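You operate a simulated robot arm through the tools that you are given. There is no shell and no other tool. Be economical: measure what you need, move in short steps, check, and stop when the job is done.

Carry out the task below with a simulated robot arm. There is one attempt and no reset: what you move stays moved.

Task
Free the panel from the press and weight it on the yellow-tab blotter.
Fine: the knob ends wound up, the tray pushed in; the round weight from beside the press lies on the panel.
Where things are to end (x, y in the base frame): panel within 20 mm of [560, -340].

Only the result counts: the job must be done as asked and must still hold three seconds after the hand-in. Knocking over, shifting, dropping, spilling or breaking anything else fails it.

Robot
A 7-joint arm with a two-finger parallel gripper, fixed in place. Base frame: the origin is at the foot of the arm, x ahead of it, y to its left, z up. Units: mm, degrees, N and s.
With the tool pointing down near the work surface it reaches from about 240 to 680 mm from the base axis. Its first joint turns from -66.0 to 66.0 degrees. Payload 2.4 kg.
Tool frame: the origin (TCP) lies between the finger pads and is the grasp point; the fingertips stand 30 mm ahead of it; z points along the fingers, y is the line along which they close. Largest opening 94 mm; finger width 28, thickness 10; the body of the gripper, 50 by 96 mm, starts 55 mm behind the TCP.
Orientation is told as [roll, pitch, yaw] about the base's x, y, z axes, in that order, counted from this pose: with the fingers straight down and closing along the base's y, the tool's x points along the base's -x, its y along +y and its z along -z.

Tools
- The arm moves only by the tool nudge_tool. Its argument "commands" is text: rows parted by semicolons, each of 7 numbers parted by spaces: the shift along the base's x, y, z in mm, then the turn, a rotation vector about the base's x, y, z in rad, then the finger opening in mm, from 0 to 94. In form: x y z rx ry rz jaw; .... A call has 1 to 20 rows; each row shifts and turns the commanded pose from where the row before left it. Each row takes 0.2 s and may step no farther than 50 mm and 8.6 degrees from the row before; otherwise, or with a gripper value out of range, the whole call is refused. A pose out of reach is approached as far as the arm can. The call stops where the force on the tool passes 40 N (or 10 N more than at its start, if that is more) or the arm is blocked; 0.2 s more then pass. The fingers move at their own pace (about 153 mm/s each) and stop on an object; they squeeze with about 35 N. The grip force told is the motor's: it shows also when the fingers shut on nothing. Time passes only in rows, and 0.2 s behind the last, so rows that do not move let the fingers close. It gives the time, the measured TCP pose, the force on the tool (base axes), the opening and the grip force at its end, in the units of the frame above (readings bear some noise), with the torque about the TCP (base axes, N m) and any sound that the robot's microphone picked up, and new pictures: "show" is both (left out), scene, wrist or none.
- Cameras (640 x 400 px; columns grow to the right, rows downward): "scene" is fixed at [34.8, 467.9, 1451.7]; the picture's right is [-0.80, -0.60, 0.00], its down [-0.30, 0.40, -0.87] and it looks along [0.52, -0.69, -0.50] (base axes); focal length 266 px, centre (320, 200). "wrist" rides on the gripper at [76, 14, -103] in the tool frame; the picture's right is [-0.18, 0.98, 0.00], its down [-0.75, -0.14, -0.64] and it looks along [-0.63, -0.12, 0.77] (tool axes); focal length 243 px, centre (320, 200). There is no depth. A picture from a camera that has moved, and an enlarged one, comes with that camera's place and axes in the base frame and with its lens.
- zoom(camera, box): a new picture of the part [left, top, right, bottom] of that camera's present view, enlarged. The clock stands still meanwhile.
- finish_job(): hands the job in; it is judged then, once.

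Go step by step. Nothing tells you positions but the pictures and the camera data: compare them with the known pose of the tool, close in by small moves and look again before you grip or let go. The budget is 120 turns and 200 pictures, counting those below and the enlarged ones. Unless the task says otherwise, let go and move clear before handing in.

The tools are called by a JSON object that holds its "name" and its "arguments". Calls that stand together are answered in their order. nudge_tool: Moves the arm, as the interface text tells. Its arguments: {"type":"object","properties":{"commands":{"type":"string"},"show":{"type":"string","enum":["both","scene","wrist","none"]}},"required":["commands"]} The other tools are called the same way: zoom (camera, box) takes an enlarged picture of a part of a camera's view; finish_job () hands the job in.

At the start:

```text
time_s: 0.0
tcp_pos: [384.2, -133.2, 1268.3]
tcp_rot: [-0.1, 0.0, -0.1]
wrist_force: [-0.1, -0.2, -0.3]
torque: [-0.02, 0.01, -0.01]
grip_width: 94.0
grasp_force: 0.0
```

scene: 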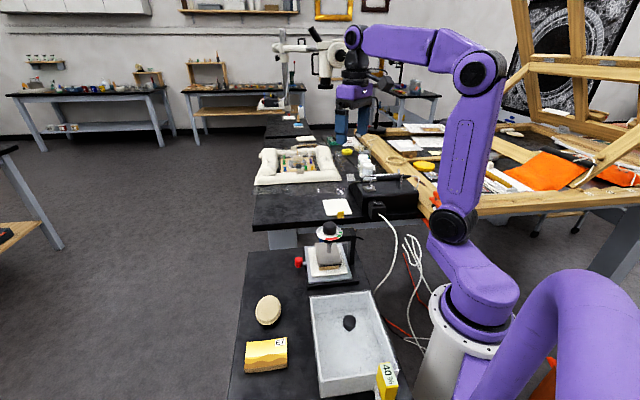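
wrist: 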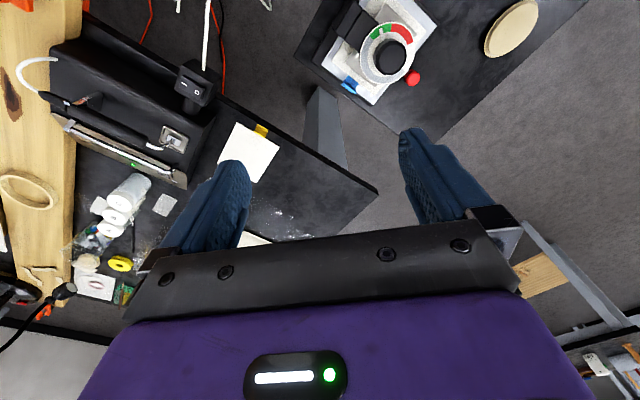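

I see a press with a knob, a red-knobbed tray, an oval weight (or stone), a yellow block and a basin. I'll look closer before moving.

{"name": "zoom", "arguments": {"camera": "scene", "box": [280, 200, 376, 300]}}

{"name": "zoom", "arguments": {"camera": "scene", "box": [220, 180, 420, 400]}}

{"name": "zoom", "arguments": {"camera": "wrist", "box": [200, 0, 560, 200]}}

```text
4.00 times, centred on (328, 250) of scene
camera zoom: at [34.8, 467.9, 1451.7], right [-0.8, -0.6, 0.0], down [-0.3, 0.4, -0.87], along [0.52, -0.69, -0.5], focal length 1066 px, centre (288, 0)
```

zoom: 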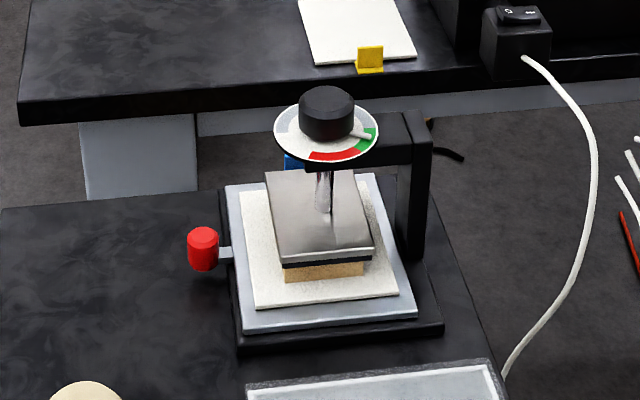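

```text
1.82 times, centred on (320, 290) of scene
camera zoom: at [34.8, 467.9, 1451.7], right [-0.8, -0.6, 0.0], down [-0.3, 0.4, -0.87], along [0.52, -0.69, -0.5], focal length 484 px, centre (320, 36)
```

zoom: 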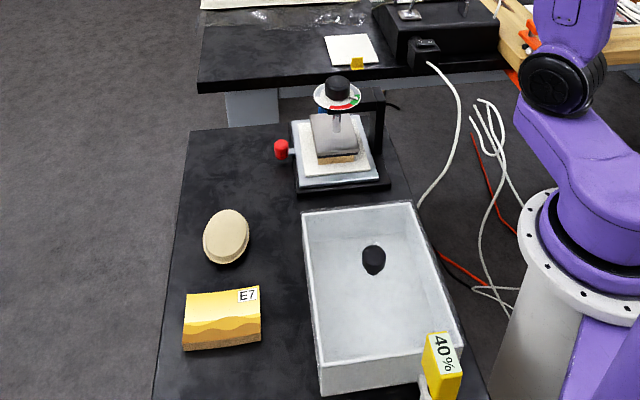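

```text
1.78 times, centred on (380, 100) of wrist
camera zoom: at [307.1, -117.8, 1370.7], right [0.18, 0.98, 0.0], down [0.75, -0.14, 0.64], along [0.63, -0.12, -0.77], focal length 431 px, centre (213, 378)
```

zoom: 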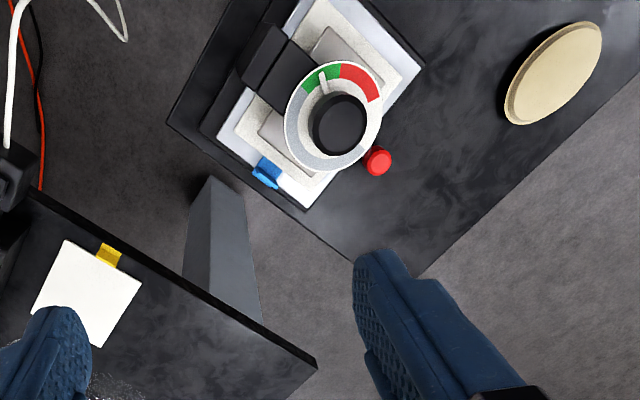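

The press is at about (385, -35), with its tray around z 880. The blotter is near (560, -345) and z is about 860. I'll bring the wrist camera closer to look at the press from the base side.

{"name": "nudge_tool", "arguments": {"commands": "-21 19 -28 0 0 0 94;-21 19 -28 0 0 0 94;-21 19 -28 0 0 0 94;-21 19 -28 0 0 0 94;-21 19 -28 0 0 0 94;-21 19 -28 0 0 0 94"}}

```text
time_s: 1.4
tcp_pos: [257.4, -18.0, 1098.2]
tcp_rot: [0.0, 0.1, 0.0]
wrist_force: [1.0, 0.2, 0.2]
torque: [0.0, -0.01, 0.01]
grip_width: 94.3
grasp_force: 0.1
camera wrist: at [180.3, -3.5, 1201.4], right [0.18, 0.98, 0.0], down [0.75, -0.14, 0.64], along [0.63, -0.12, -0.77], focal length 243 px, centre (320, 200)
```

scene: 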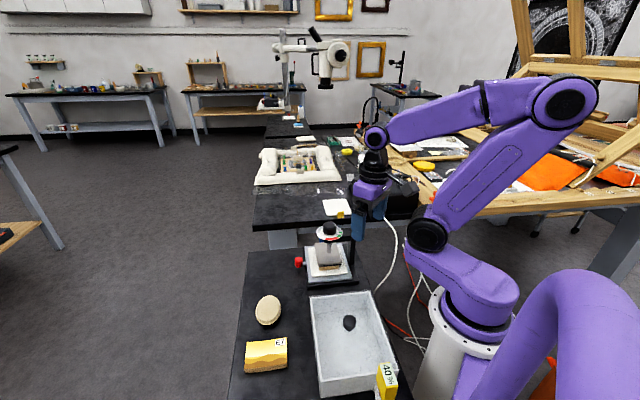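
wrist: 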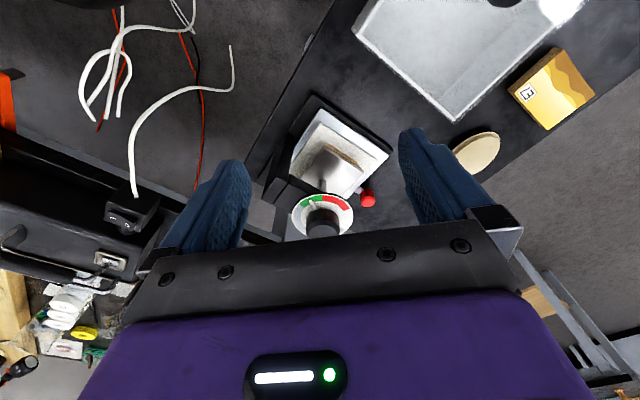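

I'll enlarge the press region in both views.

{"name": "zoom", "arguments": {"camera": "wrist", "box": [240, 80, 400, 240]}}

{"name": "zoom", "arguments": {"camera": "wrist", "box": [400, 40, 600, 200]}}

```text
2.50 times, centred on (320, 160) of wrist
camera zoom: at [180.3, -3.5, 1201.4], right [0.18, 0.98, 0.0], down [0.75, -0.14, 0.64], along [0.63, -0.12, -0.77], focal length 606 px, centre (320, 300)
```

zoom: 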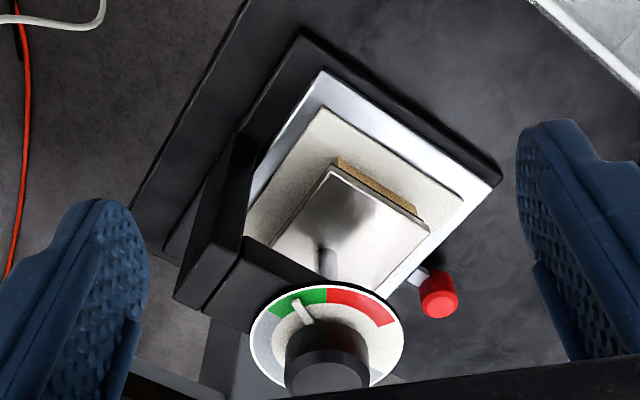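

```text
2.50 times, centred on (500, 120) of wrist
camera zoom: at [180.3, -3.5, 1201.4], right [0.18, 0.98, 0.0], down [0.75, -0.14, 0.64], along [0.63, -0.12, -0.77], focal length 606 px, centre (-130, 400)
```

zoom: 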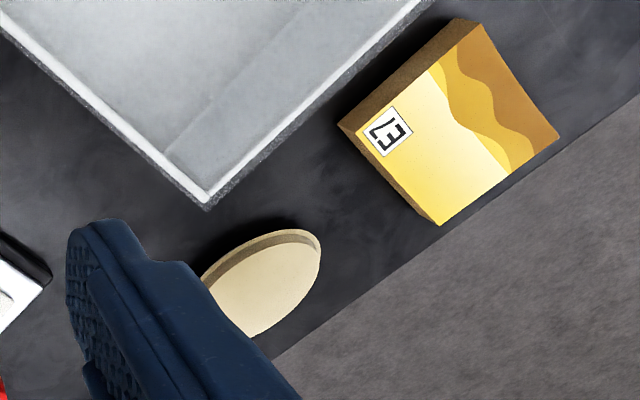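

The press knob is near (386, -43), with its top near z 1005. Next I'll inspect the far side of the press, where there is something blue.

{"name": "nudge_tool", "arguments": {"commands": "23 -20 4 0 0 0 94;23 -20 4 0 0 0 94;23 -20 4 0 0 0 94;23 -20 4 0 0 0 94;23 -20 4 0 0 0 94", "show": "wrist"}}

{"name": "zoom", "arguments": {"camera": "wrist", "box": [280, 0, 480, 125]}}

```text
time_s: 2.6
tcp_pos: [373.2, -120.4, 1118.5]
tcp_rot: [-0.1, 0.1, 0.1]
wrist_force: [0.1, 0.3, 0.0]
torque: [-0.01, 0.01, 0.01]
grip_width: 94.1
grasp_force: 0.0
camera wrist: at [296.1, -105.9, 1221.2], right [0.18, 0.98, 0.0], down [0.75, -0.14, 0.64], along [0.63, -0.12, -0.77], focal length 243 px, centre (320, 200)
```

wrist: 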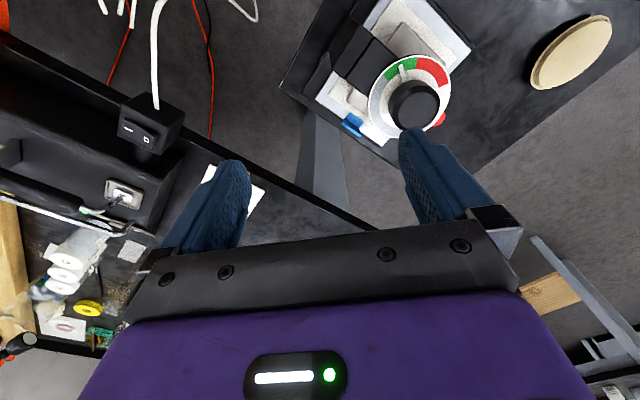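

```text
3.20 times, centred on (380, 62) of wrist
camera zoom: at [296.1, -105.9, 1221.2], right [0.18, 0.98, 0.0], down [0.75, -0.14, 0.64], along [0.63, -0.12, -0.77], focal length 776 px, centre (128, 640)
```

zoom: 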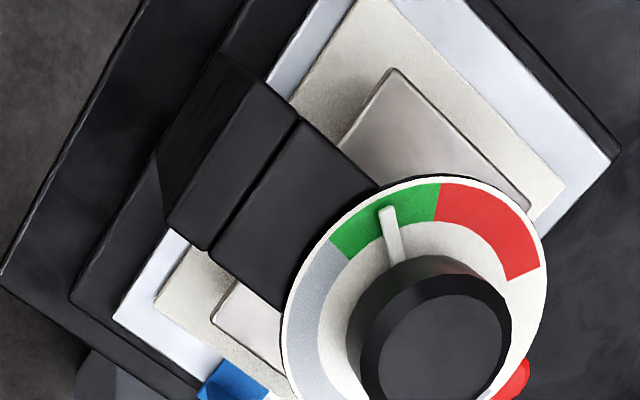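

The blue item is the tab of the blotter in the press tray, and the dial pointer is in the green sector. I'll look now at the beige disc, the block and the basin.

{"name": "nudge_tool", "arguments": {"commands": "-13 45 -3 0 0 0 94;-13 45 -3 0 0 0 94;-13 45 -3 0 0 0 94;-13 45 -3 0 0 0 94;-13 45 -3 0 0 0 94;-13 45 -3 0 0 0 94", "show": "wrist"}}

{"name": "zoom", "arguments": {"camera": "wrist", "box": [240, 40, 440, 165]}}

```text
time_s: 4.0
tcp_pos: [294.4, 153.1, 1103.7]
tcp_rot: [0.0, 0.0, 0.0]
wrist_force: [0.3, -1.1, -0.4]
torque: [-0.01, 0.04, -0.01]
grip_width: 94.1
grasp_force: 0.0
camera wrist: at [216.7, 167.0, 1205.9], right [0.18, 0.98, 0.0], down [0.75, -0.14, 0.64], along [0.63, -0.12, -0.77], focal length 243 px, centre (320, 200)
```

wrist: 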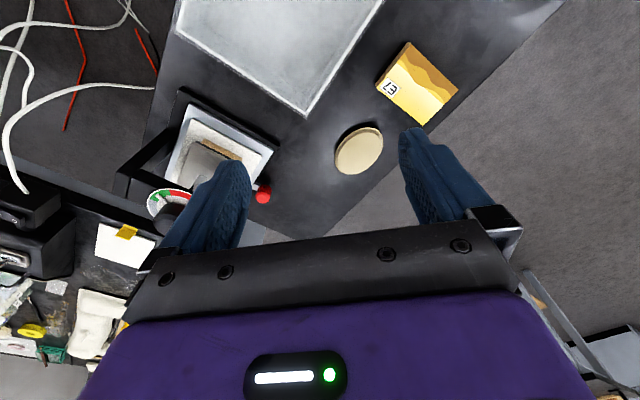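

```text
3.20 times, centred on (340, 102) of wrist
camera zoom: at [216.7, 167.0, 1205.9], right [0.18, 0.98, 0.0], down [0.75, -0.14, 0.64], along [0.63, -0.12, -0.77], focal length 776 px, centre (256, 512)
```

zoom: 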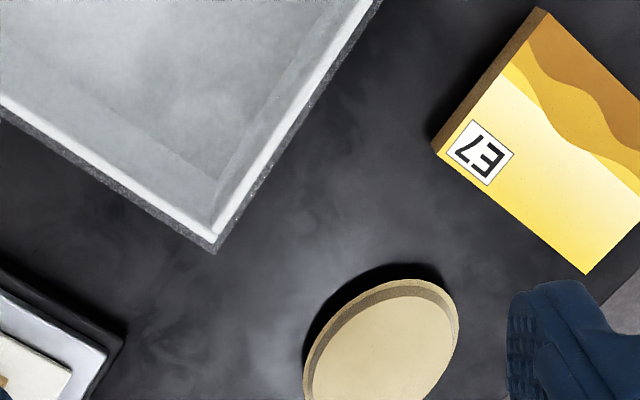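

The disc is oval, and both it and the E7 block could be loose pieces. I'll check the black object in the basin and the surroundings of the press.

{"name": "zoom", "arguments": {"camera": "scene", "box": [324, 300, 404, 350]}}

{"name": "zoom", "arguments": {"camera": "scene", "box": [230, 280, 310, 330]}}

{"name": "zoom", "arguments": {"camera": "scene", "box": [290, 190, 450, 290]}}

```text
8.00 times, centred on (364, 325) of scene
camera zoom: at [34.8, 467.9, 1451.7], right [-0.8, -0.6, 0.0], down [-0.3, 0.4, -0.87], along [0.52, -0.69, -0.5], focal length 2131 px, centre (-32, -800)
```

zoom: 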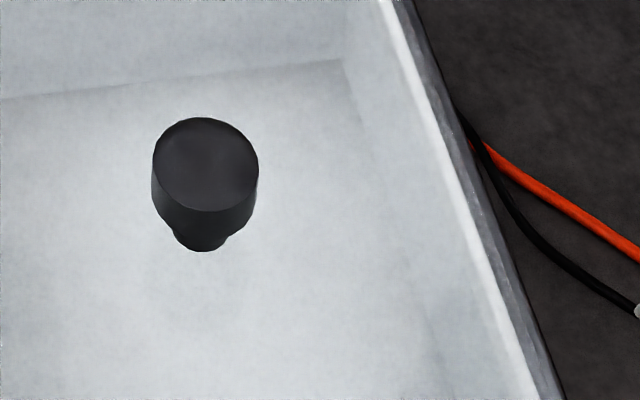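

```text
8.00 times, centred on (270, 305) of scene
camera zoom: at [34.8, 467.9, 1451.7], right [-0.8, -0.6, 0.0], down [-0.3, 0.4, -0.87], along [0.52, -0.69, -0.5], focal length 2131 px, centre (720, -640)
```

zoom: 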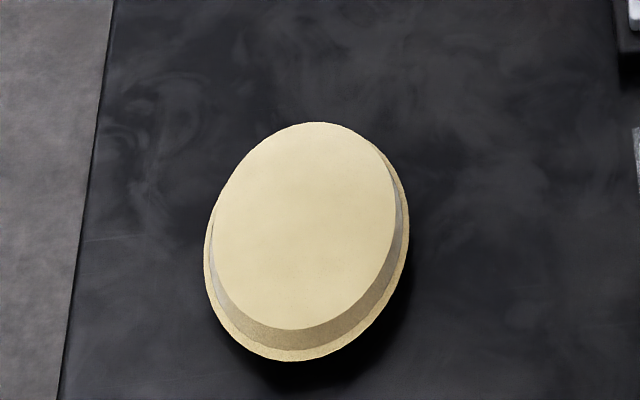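

```text
4.00 times, centred on (370, 240) of scene
camera zoom: at [34.8, 467.9, 1451.7], right [-0.8, -0.6, 0.0], down [-0.3, 0.4, -0.87], along [0.52, -0.69, -0.5], focal length 1066 px, centre (120, 40)
```

zoom: 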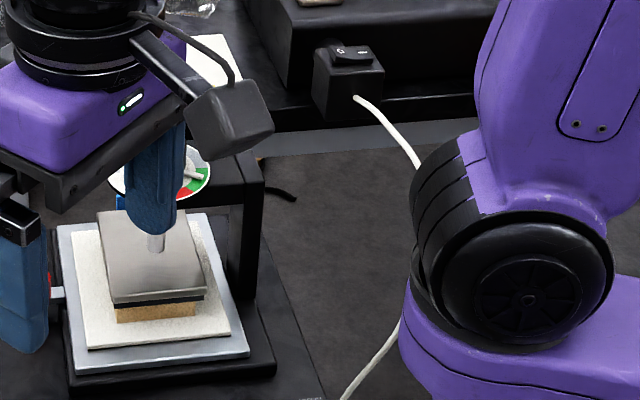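

I take the knob centre to be about (381, -38) with its top near z 1015 and the dial at z 988. The red tray knob is about (448, 25, 885) and the tray slides along (+0.7, +0.7). I'll go over the knob now.

{"name": "nudge_tool", "arguments": {"commands": "17.4 -38.3 -2 0 0 -0.1 94;17.4 -38.3 -2 0 0 -0.1 94;17.4 -38.3 -2 0 0 -0.1 94;17.4 -38.3 -2 0 0 -0.1 94;17.4 -38.3 -2 0 0 -0.1 94;0 0 -15 0 0 0 94"}}

{"name": "zoom", "arguments": {"camera": "scene", "box": [280, 170, 392, 240]}}

```text
time_s: 5.4
tcp_pos: [382.7, -40.9, 1078.0]
tcp_rot: [-0.1, 0.0, -28.7]
wrist_force: [-0.1, -0.3, 0.3]
torque: [0.02, -0.02, 0.0]
grip_width: 94.0
grasp_force: 0.1
camera wrist: at [322.1, 8.7, 1179.9], right [0.63, 0.77, 0.0], down [0.59, -0.49, 0.64], along [0.5, -0.41, -0.77], focal length 243 px, centre (320, 200)
```

scene: 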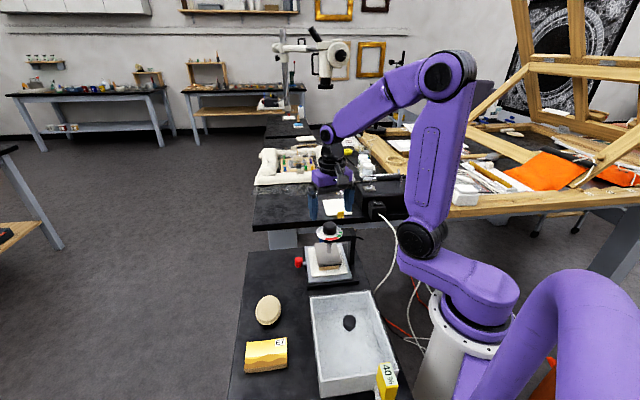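
wrist: 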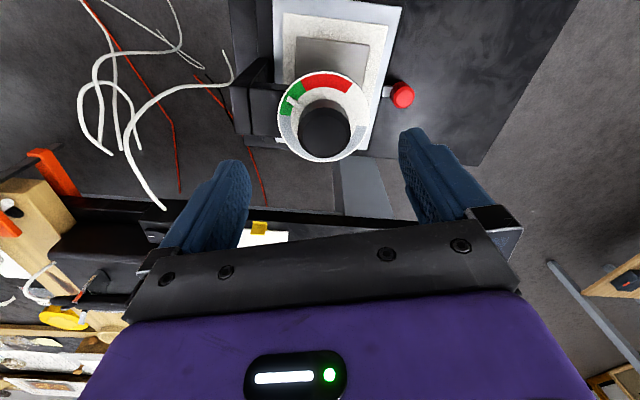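

```text
5.71 times, centred on (336, 205) of scene
camera zoom: at [34.8, 467.9, 1451.7], right [-0.8, -0.6, 0.0], down [-0.3, 0.4, -0.87], along [0.52, -0.69, -0.5], focal length 1522 px, centre (229, 171)
```

zoom: 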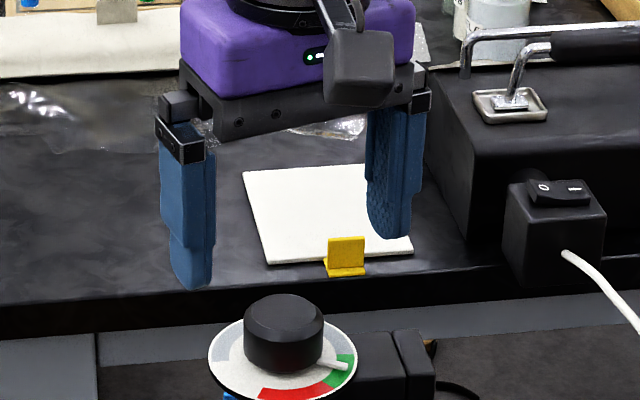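

The knob sits about under the tool. I'll descend partway and check the alignment.

{"name": "nudge_tool", "arguments": {"commands": "-0.6 1.2 -15 0 0 0 94;-0.6 1.2 -13 0 0 0 94", "show": "wrist"}}

{"name": "zoom", "arguments": {"camera": "wrist", "box": [200, 60, 440, 210]}}

{"name": "zoom", "arguments": {"camera": "scene", "box": [280, 180, 392, 250]}}

```text
time_s: 6.0
tcp_pos: [382.3, -37.5, 1050.2]
tcp_rot: [0.0, -0.1, -28.7]
wrist_force: [-1.2, -0.2, -0.1]
torque: [-0.02, -0.02, 0.0]
grip_width: 93.8
grasp_force: 0.1
camera wrist: at [320.9, 11.5, 1151.6], right [0.63, 0.77, 0.0], down [0.59, -0.49, 0.64], along [0.5, -0.41, -0.77], focal length 243 px, centre (320, 200)
```

wrist: 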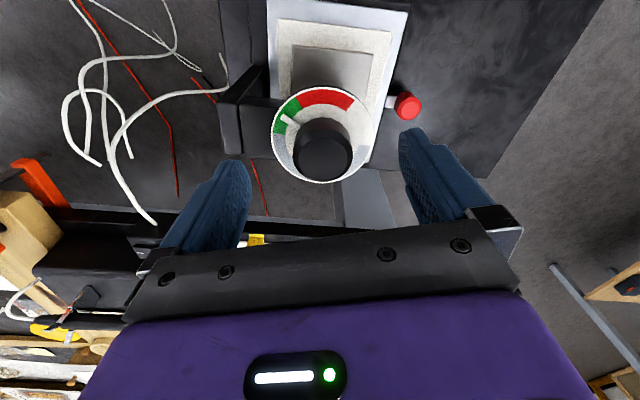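

```text
2.67 times, centred on (320, 135) of wrist
camera zoom: at [320.9, 11.5, 1151.6], right [0.63, 0.77, 0.0], down [0.59, -0.49, 0.64], along [0.5, -0.41, -0.77], focal length 647 px, centre (320, 373)
```

zoom: 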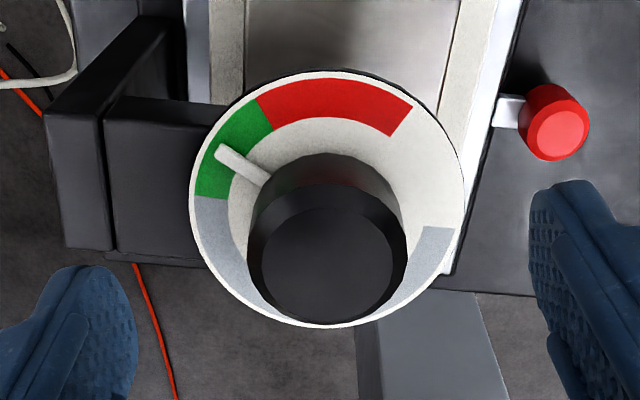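

```text
5.71 times, centred on (336, 215) of scene
camera zoom: at [34.8, 467.9, 1451.7], right [-0.8, -0.6, 0.0], down [-0.3, 0.4, -0.87], along [0.52, -0.69, -0.5], focal length 1522 px, centre (229, 114)
```

zoom: 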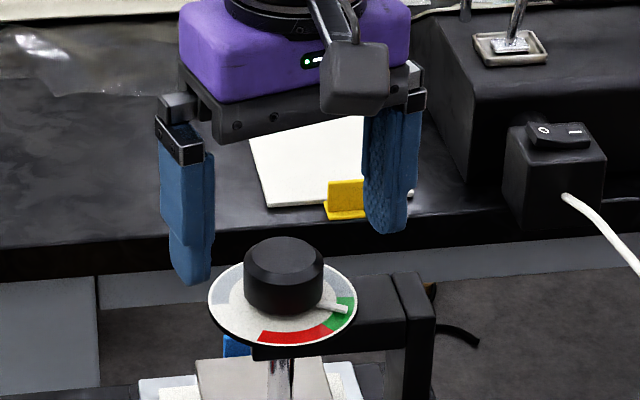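

The alignment is good, within about 2 mm. I'll go down around the knob and close.

{"name": "nudge_tool", "arguments": {"commands": "0.5 0 -14 0 0 0 94;0 0 -11 0 0 0 94;0 0 0 0 0 0 0;0 0 0 0 0 0 0;0 0 0 0 0 0 0"}}

{"name": "zoom", "arguments": {"camera": "scene", "box": [280, 180, 392, 250]}}

```text
time_s: 7.2
tcp_pos: [382.7, -37.7, 1024.0]
tcp_rot: [0.0, -0.1, -28.5]
wrist_force: [2.3, 4.7, -6.9]
torque: [-0.17, -0.71, 0.01]
grip_width: 39.2
grasp_force: 44.8
camera wrist: at [321.6, 12.1, 1126.4], right [0.63, 0.77, 0.0], down [0.59, -0.48, 0.64], along [0.5, -0.41, -0.77], focal length 243 px, centre (320, 200)
```

scene: 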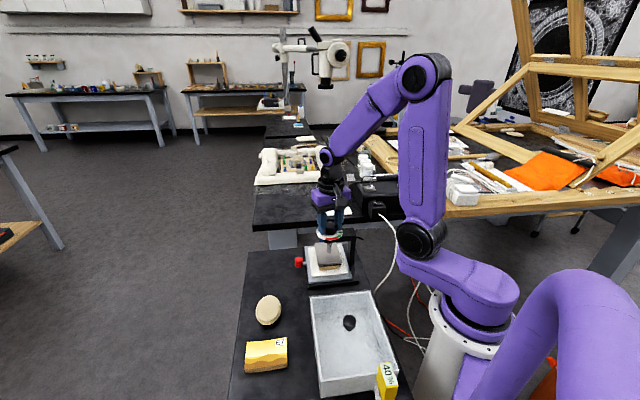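
wrist: 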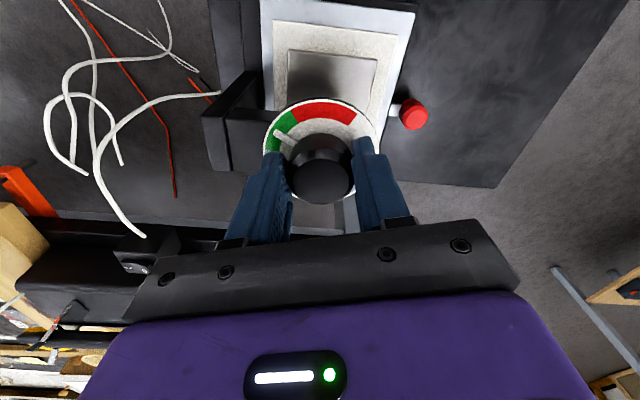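

```text
5.71 times, centred on (336, 215) of scene
camera zoom: at [34.9, 468.0, 1451.6], right [-0.8, -0.6, 0.0], down [-0.3, 0.4, -0.87], along [0.52, -0.69, -0.5], focal length 1522 px, centre (229, 114)
```

zoom: 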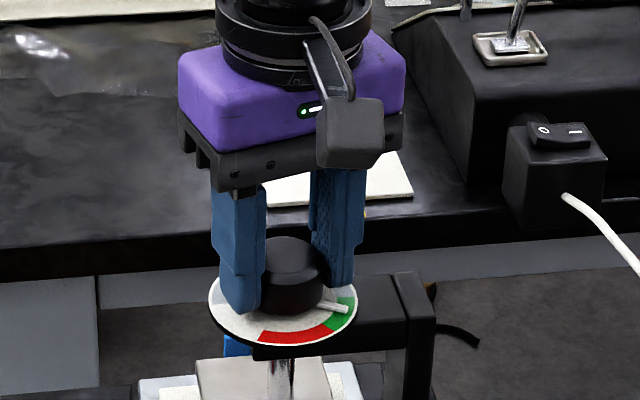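

The knob is gripped at 39 mm. I'll turn a little counter-clockwise and check the reaction.

{"name": "nudge_tool", "arguments": {"commands": "0 0 0 0 0 0.12 0;0 0 0 0 0 0.12 0;0 0 0 0 0 0.12 0;0 0 0 0 0 0 0", "show": "wrist"}}

{"name": "zoom", "arguments": {"camera": "scene", "box": [280, 205, 376, 275]}}

```text
time_s: 8.2
tcp_pos: [382.1, -37.9, 1023.8]
tcp_rot: [0.1, -0.1, -7.9]
wrist_force: [0.3, -5.5, 4.0]
torque: [-0.06, -0.74, -0.03]
grip_width: 39.4
grasp_force: 44.5
camera wrist: at [307.8, -13.3, 1126.4], right [0.32, 0.95, 0.0], down [0.73, -0.24, 0.64], along [0.61, -0.2, -0.77], focal length 243 px, centre (320, 200)
```

wrist: 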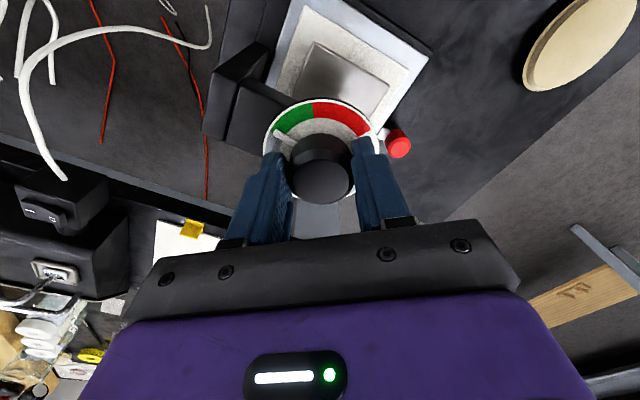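

```text
5.71 times, centred on (328, 240) of scene
camera zoom: at [34.7, 467.7, 1451.8], right [-0.8, -0.6, 0.0], down [-0.3, 0.4, -0.87], along [0.52, -0.69, -0.5], focal length 1522 px, centre (274, -29)
```

zoom: 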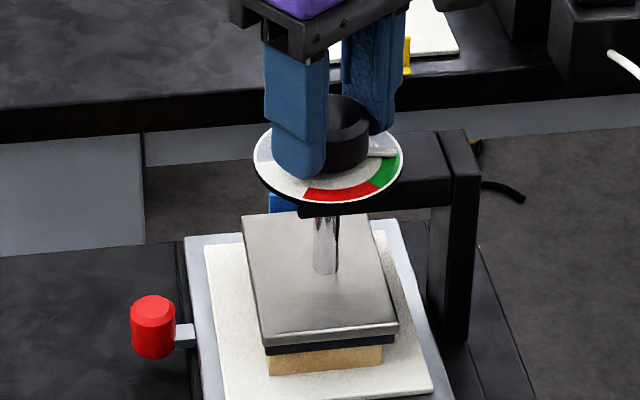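

The pointer follows the knob and heads towards grey with little torque. I'll keep turning.

{"name": "nudge_tool", "arguments": {"commands": "0 0 0 0 0 0.14 0;0 0 0 0 0 0.14 0;0 0 0 0 0 0.14 0;0 0 0 0 0 0.14 0;0 0 0 0 0 0.14 0;0 0 0 0 0 0.14 0;0 0 0 0 0 0.14 0;0 0 0 0 0 0.14 0;0 0 0 0 0 0 0", "show": "wrist"}}

{"name": "zoom", "arguments": {"camera": "scene", "box": [280, 205, 376, 275]}}

```text
time_s: 9.4
tcp_pos: [383.5, -40.2, 1022.7]
tcp_rot: [-0.3, 0.1, 30.7]
wrist_force: [3.5, -5.7, -4.5]
torque: [0.0, 0.21, -0.01]
grip_width: 39.5
grasp_force: 45.1
stopped in row 6: the force on the tool passed its limit at 40 N (the readings are from after the stop); the commanded pose is now the measured one
camera wrist: at [308.8, -66.4, 1126.4], right [-0.35, 0.94, -0.01], down [0.72, 0.27, 0.64], along [0.6, 0.22, -0.77], focal length 243 px, centre (320, 200)
```

wrist: 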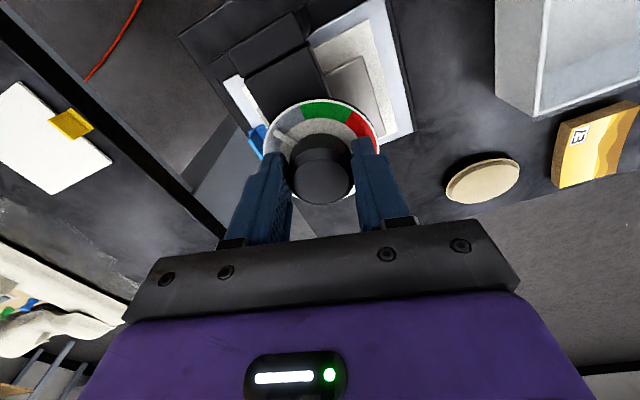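

```text
5.71 times, centred on (328, 240) of scene
camera zoom: at [34.9, 467.7, 1451.8], right [-0.8, -0.6, 0.0], down [-0.3, 0.4, -0.87], along [0.52, -0.69, -0.5], focal length 1522 px, centre (274, -29)
```

zoom: 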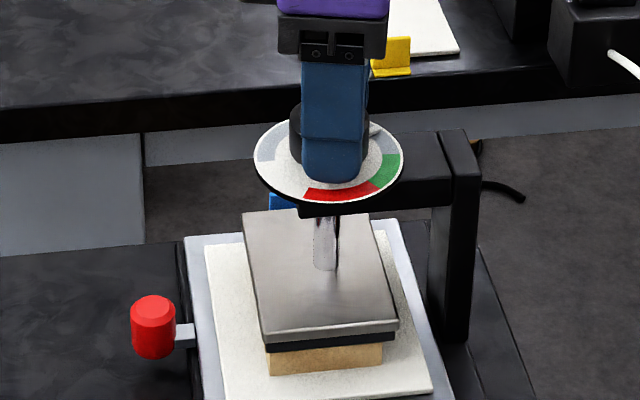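

The platen has risen slightly, and the lateral force stopped the move. I'll continue in smaller turns.

{"name": "nudge_tool", "arguments": {"commands": "0 0 0 0 0 0 0;0 0 0 0 0 0.08 0;0 0 0 0 0 0.08 0;0 0 0 0 0 0.08 0;0 0 0 0 0 0.08 0;0 0 0 0 0 0.08 0;0 0 0 0 0 0.08 0;0 0 0 0 0 0.08 0;0 0 0 0 0 0.08 0", "show": "wrist"}}

{"name": "zoom", "arguments": {"camera": "scene", "box": [280, 205, 376, 275]}}

```text
time_s: 11.2
tcp_pos: [383.4, -42.0, 1024.3]
tcp_rot: [-0.7, 0.0, 62.2]
wrist_force: [7.3, -5.3, -9.8]
torque: [0.27, 0.28, -0.03]
grip_width: 39.8
grasp_force: 45.2
stopped in row 9: the force on the tool passed its limit at 41 N (the readings are from after the stop); the commanded pose is now the measured one
camera wrist: at [333.8, -101.4, 1126.3], right [-0.78, 0.62, -0.01], down [0.47, 0.6, 0.64], along [0.41, 0.5, -0.77], focal length 243 px, centre (320, 200)
```

wrist: 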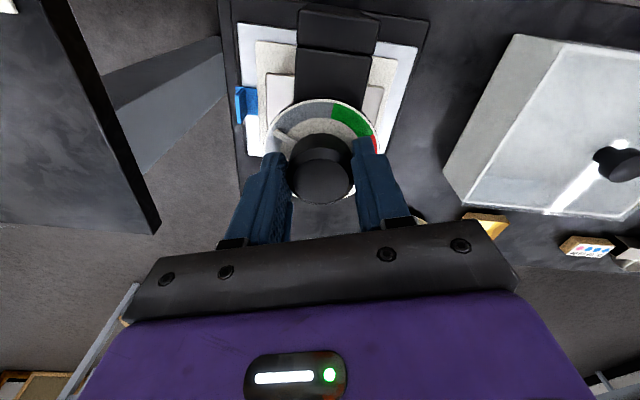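

```text
5.71 times, centred on (328, 240) of scene
camera zoom: at [35.1, 467.7, 1451.7], right [-0.8, -0.6, 0.0], down [-0.3, 0.4, -0.87], along [0.52, -0.69, -0.5], focal length 1522 px, centre (274, -29)
```

zoom: 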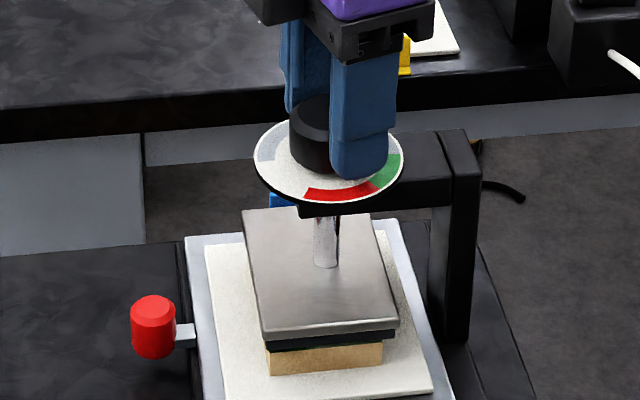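

The platen is lifting; there is a gap now. I'll continue counter-clockwise.

{"name": "nudge_tool", "arguments": {"commands": "0 0 0 0 0 0 0;0 0 0 0 0 0.08 0;0 0 0 0 0 0.08 0;0 0 0 0 0 0.08 0;0 0 0 0 0 0.08 0;0 0 0 0 0 0.08 0;0 0 0 0 0 0.08 0;0 0 0 0 0 0.08 0;0 0 0 0 0 0.08 0", "show": "wrist"}}

```text
time_s: 12.8
tcp_pos: [385.0, -42.4, 1023.9]
tcp_rot: [-1.0, 0.1, 86.7]
wrist_force: [8.1, -3.7, -11.0]
torque: [0.16, 0.27, -0.03]
grip_width: 39.5
grasp_force: 44.8
stopped in row 7: the force on the tool passed its limit at 41 N (the readings are from after the stop); the commanded pose is now the measured one
camera wrist: at [363.9, -116.4, 1126.5], right [-0.97, 0.24, -0.02], down [0.17, 0.75, 0.64], along [0.17, 0.62, -0.77], focal length 243 px, centre (320, 200)
```

wrist: 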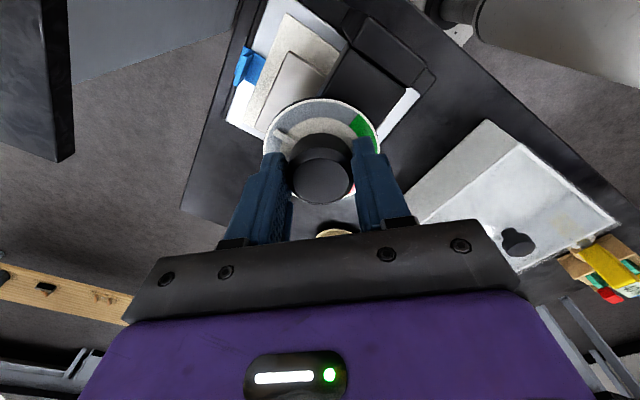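

It's still turning fine, so I'll carry on.

{"name": "nudge_tool", "arguments": {"commands": "0 0 0 0 0 0 0;0 0 0 0 0 0.08 0;0 0 0 0 0 0.08 0;0 0 0 0 0 0.08 0;0 0 0 0 0 0.08 0;0 0 0 0 0 0.08 0;0 0 0 0 0 0.08 0;0 0 0 0 0 0.08 0;0 0 0 0 0 0.08 0", "show": "wrist"}}

{"name": "zoom", "arguments": {"camera": "scene", "box": [280, 205, 376, 275]}}

```text
time_s: 14.8
tcp_pos: [387.4, -40.9, 1023.5]
tcp_rot: [-1.2, 0.3, 123.7]
wrist_force: [25.9, -9.2, -23.0]
torque: [-0.84, 0.18, -0.1]
grip_width: 39.8
grasp_force: 44.4
camera wrist: at [414.0, -113.1, 1126.9], right [-0.92, -0.39, -0.02], down [-0.31, 0.7, 0.64], along [-0.24, 0.6, -0.77], focal length 243 px, centre (320, 200)
```

wrist: 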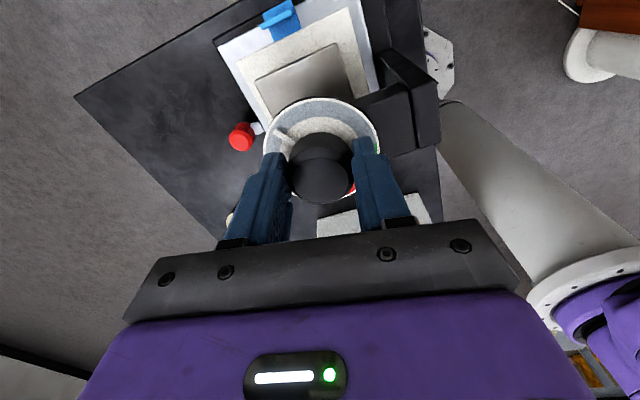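

```text
5.71 times, centred on (328, 240) of scene
camera zoom: at [35.9, 467.6, 1451.8], right [-0.8, -0.6, 0.0], down [-0.3, 0.4, -0.87], along [0.52, -0.69, -0.5], focal length 1522 px, centre (274, -29)
```

zoom: 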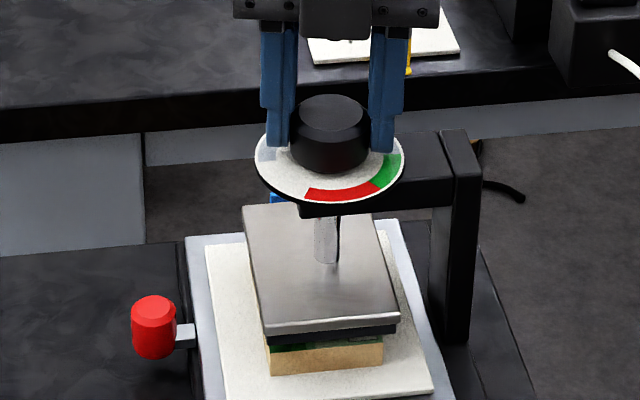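

The knob has turned about 150° in total and the panel is freed. Strain has built up in the arm, so I'll open to relieve it and then regrip centred.

{"name": "nudge_tool", "arguments": {"commands": "0 0 0 0 0 0 94;0 0 0 0 0 0 94;0 0 0 0 0 0 94", "show": "wrist"}}

{"name": "zoom", "arguments": {"camera": "wrist", "box": [240, 80, 400, 210]}}

```text
time_s: 15.6
tcp_pos: [385.1, -41.9, 1026.3]
tcp_rot: [-0.9, 0.1, 123.5]
wrist_force: [0.4, -0.5, 0.6]
torque: [0.0, 0.04, 0.01]
grip_width: 93.9
grasp_force: 0.2
camera wrist: at [412.3, -112.8, 1127.1], right [-0.92, -0.39, -0.02], down [-0.31, 0.7, 0.64], along [-0.24, 0.6, -0.77], focal length 243 px, centre (320, 200)
```

wrist: 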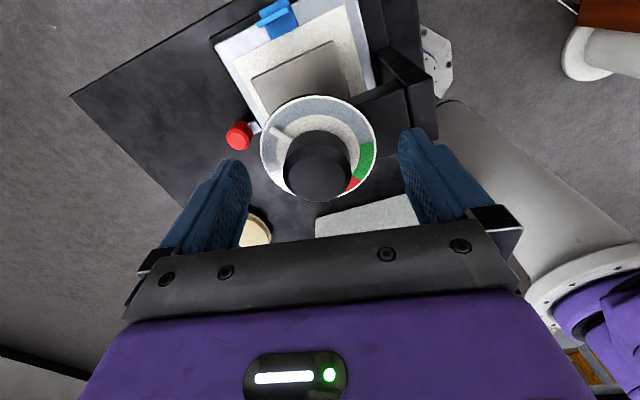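

```text
3.08 times, centred on (320, 145) of wrist
camera zoom: at [412.3, -112.8, 1127.1], right [-0.92, -0.39, -0.02], down [-0.31, 0.7, 0.64], along [-0.24, 0.6, -0.77], focal length 746 px, centre (320, 369)
```

zoom: 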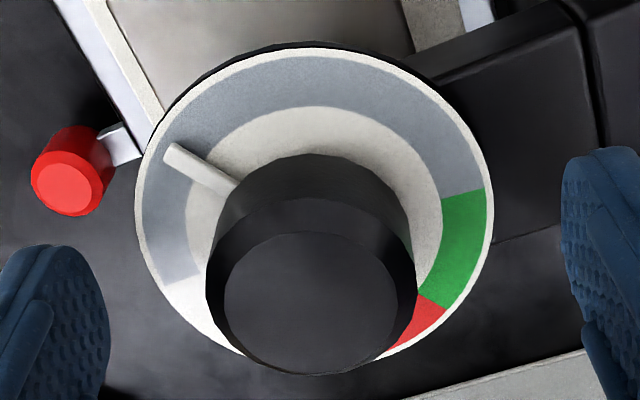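

About 45° of grey remains before the end. I'll rotate back 65° with the gripper open, re-centre and level, then regrip.

{"name": "nudge_tool", "arguments": {"commands": "0 3 -2 -0.006 0.015 0 94;0 0 0 0 0 -0.14 94;0 0 0 0 0 -0.14 94;0 0 0 0 0 -0.14 94;0 0 0 0 0 -0.14 94;0 0 0 0 0 -0.14 94;0 0 0 0 0 -0.14 94;0 0 0 0 0 -0.14 94;0 0 0 0 0 -0.14 94;0 0 0 0 0 0 94", "show": "none"}}

```text
time_s: 17.8
tcp_pos: [386.0, -38.5, 1022.8]
tcp_rot: [0.1, -0.1, 59.2]
wrist_force: [-0.5, 0.9, -0.8]
torque: [0.02, 0.02, -0.02]
grip_width: 94.0
grasp_force: 0.1
```

The tool is level and centred now, so I'll close and turn counter-clockwise gently.

{"name": "nudge_tool", "arguments": {"commands": "-1 -0.5 1.5 0 0 0 94;0 0 0 0 0 0 0;0 0 0 0 0 0 0;0 0 0 0 0 0 0;0 0 0 0 0 0.08 0;0 0 0 0 0 0.08 0;0 0 0 0 0 0.08 0;0 0 0 0 0 0.08 0;0 0 0 0 0 0.08 0;0 0 0 0 0 0.08 0;0 0 0 0 0 0.08 0;0 0 0 0 0 0 0", "show": "wrist"}}

```text
time_s: 20.4
tcp_pos: [384.8, -40.2, 1024.1]
tcp_rot: [-0.5, 0.0, 91.5]
wrist_force: [19.0, -23.4, 5.6]
torque: [-0.16, -0.03, -0.06]
grip_width: 39.7
grasp_force: 45.3
camera wrist: at [371.6, -116.1, 1126.4], right [-0.99, 0.16, -0.01], down [0.12, 0.76, 0.64], along [0.11, 0.63, -0.77], focal length 243 px, centre (320, 200)
```

wrist: 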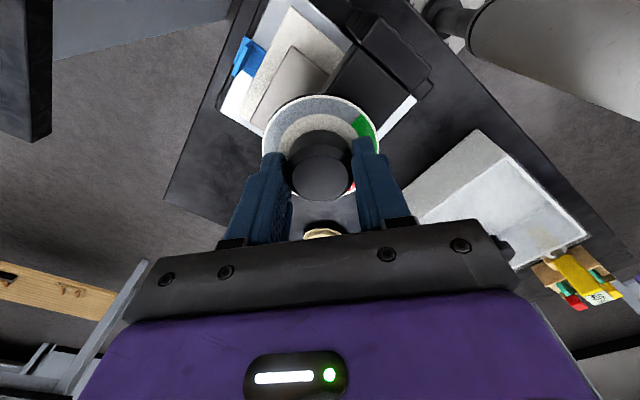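

I'll ease the lateral load by shifting with it, then turn the last bit.

{"name": "nudge_tool", "arguments": {"commands": "0.6 -0.8 0 0 0 0 0;0 0 0 0 0 0 0;0 0 0 0 0 0.08 0;0 0 0 0 0 0.08 0;0 0 0 0 0 0.08 0;0 0 0 0 0 0.08 0;0 0 0 0 0 0 0", "show": "wrist"}}

{"name": "zoom", "arguments": {"camera": "scene", "box": [280, 205, 376, 275]}}

```text
time_s: 22.0
tcp_pos: [385.6, -40.0, 1024.4]
tcp_rot: [-0.3, 0.0, 109.8]
wrist_force: [20.2, -15.9, 5.1]
torque: [-0.01, 0.07, 0.02]
grip_width: 39.5
grasp_force: 45.2
camera wrist: at [396.8, -116.0, 1126.5], right [-0.99, -0.16, -0.01], down [-0.13, 0.76, 0.64], along [-0.1, 0.64, -0.77], focal length 243 px, centre (320, 200)
```

wrist: 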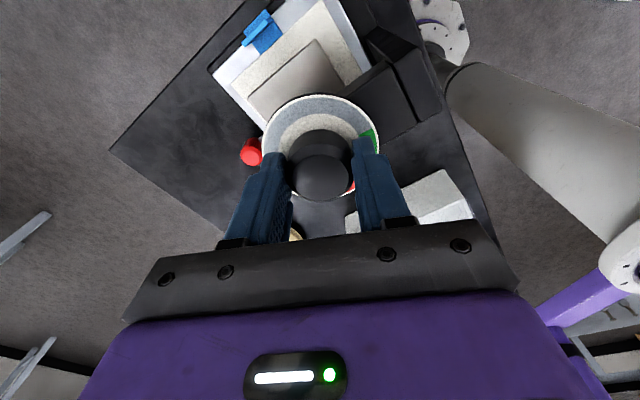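

```text
5.71 times, centred on (328, 240) of scene
camera zoom: at [35.3, 467.4, 1451.8], right [-0.8, -0.6, 0.0], down [-0.3, 0.4, -0.87], along [0.52, -0.69, -0.5], focal length 1522 px, centre (274, -29)
```

zoom: 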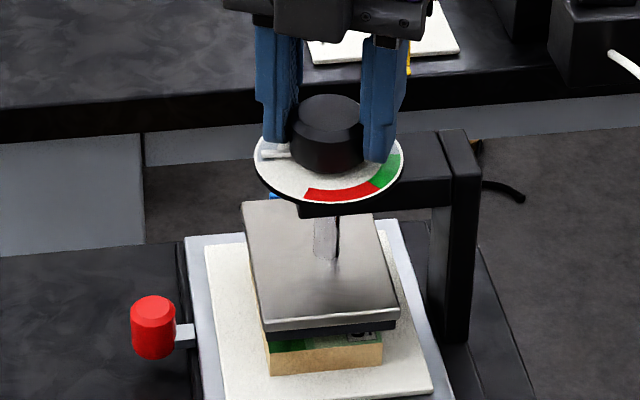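

The pointer is near the end of the grey. I'll turn a touch more, then release and look.

{"name": "nudge_tool", "arguments": {"commands": "0.6 -0.5 0 0 0 0 0;0 0 0 0 0 0.06 0;0 0 0 0 0 0.06 0;0 0 0 0 0 0.06 0;0 0 0 0 0 0 0;0 0 0 0 0 0 94;0 0 0 0 0 0 94;0 0 20 0 0 0 94;0 0 20 0 0 0 94", "show": "wrist"}}

{"name": "zoom", "arguments": {"camera": "scene", "box": [280, 205, 376, 275]}}

{"name": "zoom", "arguments": {"camera": "wrist", "box": [240, 60, 400, 210]}}

```text
time_s: 24.0
tcp_pos: [383.4, -40.4, 1064.3]
tcp_rot: [0.0, -0.1, 120.1]
wrist_force: [-0.1, -0.2, 0.4]
torque: [-0.02, 0.02, 0.01]
grip_width: 94.0
grasp_force: 0.1
camera wrist: at [409.1, -112.5, 1166.5], right [-0.94, -0.33, 0.0], down [-0.25, 0.72, 0.64], along [-0.21, 0.61, -0.77], focal length 243 px, centre (320, 200)
```

wrist: 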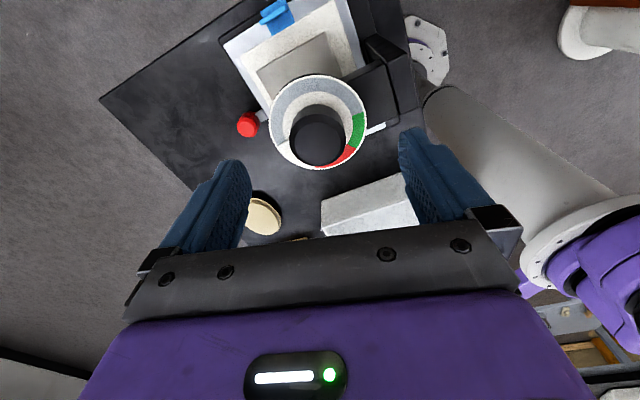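

```text
5.71 times, centred on (328, 240) of scene
camera zoom: at [34.8, 467.9, 1451.7], right [-0.8, -0.6, 0.0], down [-0.3, 0.4, -0.87], along [0.52, -0.69, -0.5], focal length 1522 px, centre (274, -29)
```

zoom: 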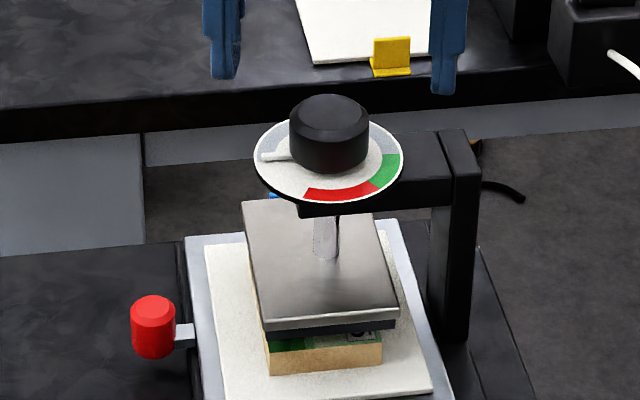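

```text
2.67 times, centred on (320, 135) of wrist
camera zoom: at [409.1, -112.5, 1166.5], right [-0.94, -0.33, 0.0], down [-0.25, 0.72, 0.64], along [-0.21, 0.61, -0.77], focal length 647 px, centre (320, 373)
```

zoom: 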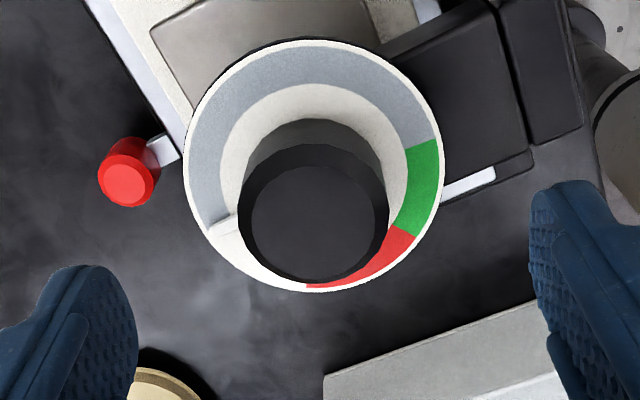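

The pointer is at the very end of the grey, so the knob is wound up and there is clear air above the panel. The red tray knob is a vertical cylinder with its top at about (446.5, 26.5, 900). I'll go above it and turn the wrist so that the camera stays away from the press.

{"name": "nudge_tool", "arguments": {"commands": "0 0 20 0 0 0.13 94;7 7 10 0 0 0.13 94;7 8 0 0 0 0.13 94;7 8 0 0 0 0.13 94;7 8 0 0 0 0.13 94;7 8 0 0 0 0.13 94;7 8 0 0 0 0.13 94;7 8 0 0 0 0.13 94;7 8 0 0 0 0.13 94;7 4 0 0 0 0.13 94;0 0 0 0 0 0.13 94;0 0 0 0 0 0.13 94;0 0 0 0 0 0.13 94;0 0 0 0 0 0.13 94;0 0 0 0 0 0 94", "show": "both"}}

```text
time_s: 27.2
tcp_pos: [377.2, 88.7, 1083.8]
tcp_rot: [1.0, 0.0, -152.9]
wrist_force: [-0.2, 0.0, 0.4]
torque: [-0.02, 0.01, 0.0]
grip_width: 93.9
grasp_force: 0.1
out of reach, approached as far as the arm can: row 10, 11, 12, 13, 14
camera wrist: at [449.6, 112.9, 1186.5], right [0.28, -0.96, 0.02], down [-0.74, -0.21, 0.64], along [-0.61, -0.19, -0.77], focal length 243 px, centre (320, 200)
```

scene: 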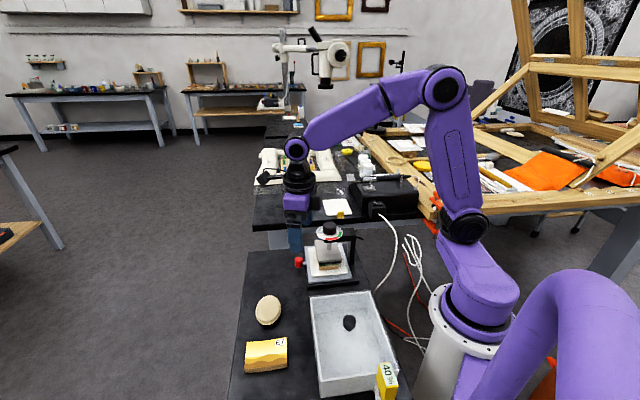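
wrist: 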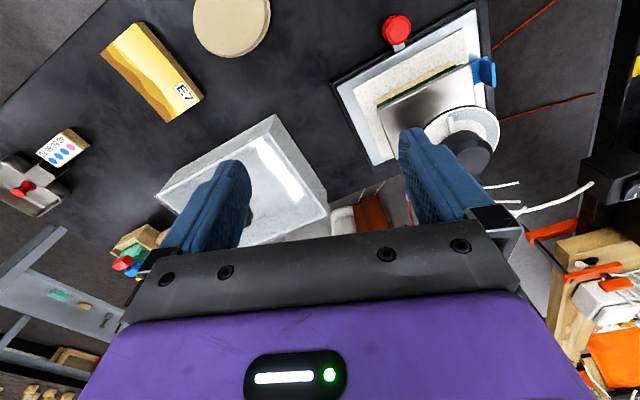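

The wrist limit stops that orientation, at about 207°. I'll instead come at yaw 45° and lean the gripper outward so that the camera clears the press. First I'll rotate back.

{"name": "nudge_tool", "arguments": {"commands": "0 0 0 0 0 -0.14 94;0 0 0 0 0 -0.14 94;0 0 0 0 0 -0.14 94;0 0 0 0 0 -0.14 94;0 0 0 0 0 -0.14 94;0 0 0 0 0 -0.14 94;0 0 0 0 0 -0.14 94;0 0 0 0 0 -0.14 94;0 0 0 0 0 -0.14 94;0 0 0 0 0 -0.14 94;0 0 0 0 0 -0.14 94;0 0 0 0 0 -0.14 94;0 0 0 0 0 0 94", "show": "none"}}

```text
time_s: 30.0
tcp_pos: [376.9, 88.0, 1083.5]
tcp_rot: [1.0, 0.1, 110.8]
wrist_force: [0.2, -0.8, 1.0]
torque: [-0.01, 0.01, -0.03]
grip_width: 93.9
grasp_force: 0.0
```

{"name": "nudge_tool", "arguments": {"commands": "9.2 -5.3 2 0 0 -0.1276 94;9.2 -5.3 2 0 0 -0.1276 94;9.2 -5.3 2 0 0 -0.1276 94;9.2 -5.3 2 0 0 -0.1276 94;9.2 -5.3 2 0 0 -0.1276 94;9.2 -5.3 0 0 0 -0.1276 94;9.2 -5.3 0 0 0 -0.1276 94;9.2 -5.3 0 0 0 -0.1276 94;9.2 -5.3 0 0 0 -0.1276 94;0 0 0 -0.09 0.09 0 94;0 0 0 -0.09 0.09 0 94;0 0 0 -0.09 0.09 0 94;0 0 0 0 0 0 94"}}

```text
time_s: 32.8
tcp_pos: [460.6, 39.9, 1095.7]
tcp_rot: [1.0, 22.0, 44.9]
wrist_force: [0.3, 0.5, 0.2]
torque: [0.0, -0.01, 0.03]
grip_width: 94.1
grasp_force: 0.1
camera wrist: at [428.2, 26.6, 1217.6], right [-0.57, 0.82, -0.05], down [0.77, 0.56, 0.31], along [0.28, 0.14, -0.95], focal length 243 px, centre (320, 200)
```

scene: 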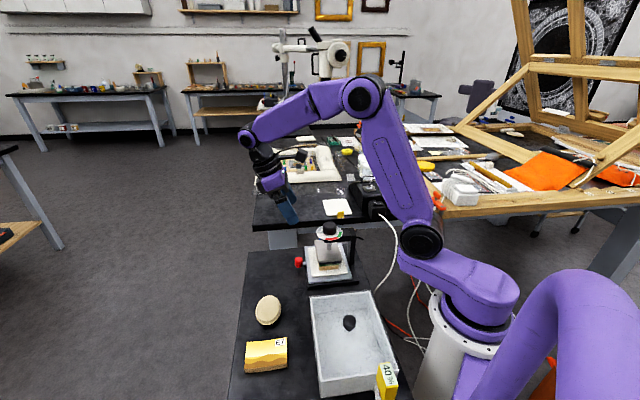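
wrist: 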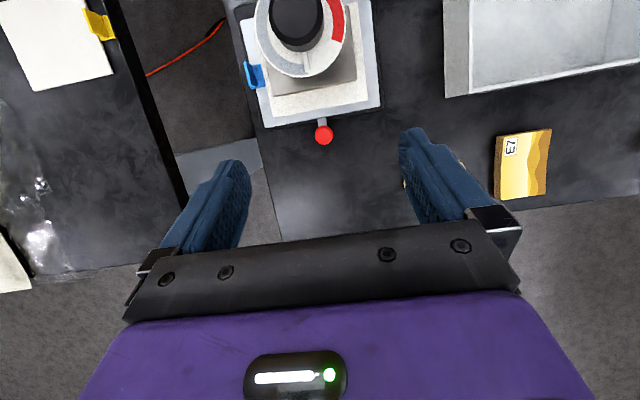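

This is a clean straight view: the knob is at (447, 27) and lies along the tool's midline. I'll descend.

{"name": "nudge_tool", "arguments": {"commands": "-2 -2 -40 0 0 0 94;-2 -2 -40 0 0 0 94;-2 -2 -40 0 0 0 94;-2 -2 -20 0 0 0 94", "show": "wrist"}}

{"name": "zoom", "arguments": {"camera": "scene", "box": [264, 205, 376, 275]}}

```text
time_s: 33.8
tcp_pos: [452.3, 32.6, 952.7]
tcp_rot: [1.0, 21.9, 45.1]
wrist_force: [0.7, -0.6, 0.3]
torque: [-0.03, 0.0, -0.01]
grip_width: 94.1
grasp_force: 0.1
camera wrist: at [418.8, 18.8, 1076.6], right [-0.57, 0.82, -0.05], down [0.77, 0.56, 0.31], along [0.28, 0.14, -0.95], focal length 243 px, centre (320, 200)
```

wrist: 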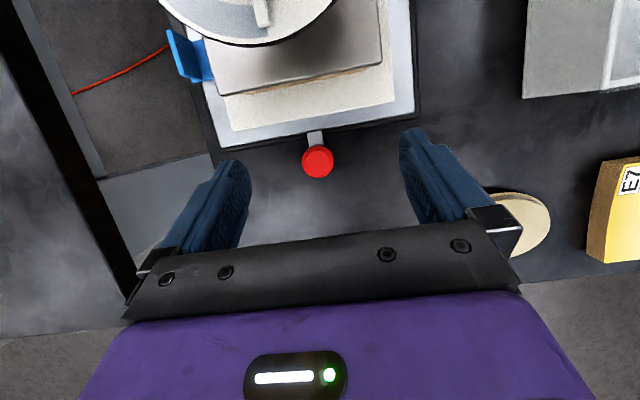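

```text
5.71 times, centred on (320, 240) of scene
camera zoom: at [34.8, 467.9, 1451.7], right [-0.8, -0.6, 0.0], down [-0.3, 0.4, -0.87], along [0.52, -0.69, -0.5], focal length 1522 px, centre (320, -29)
```

zoom: 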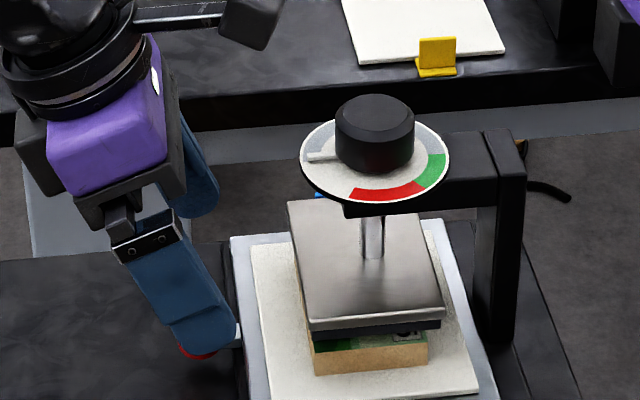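

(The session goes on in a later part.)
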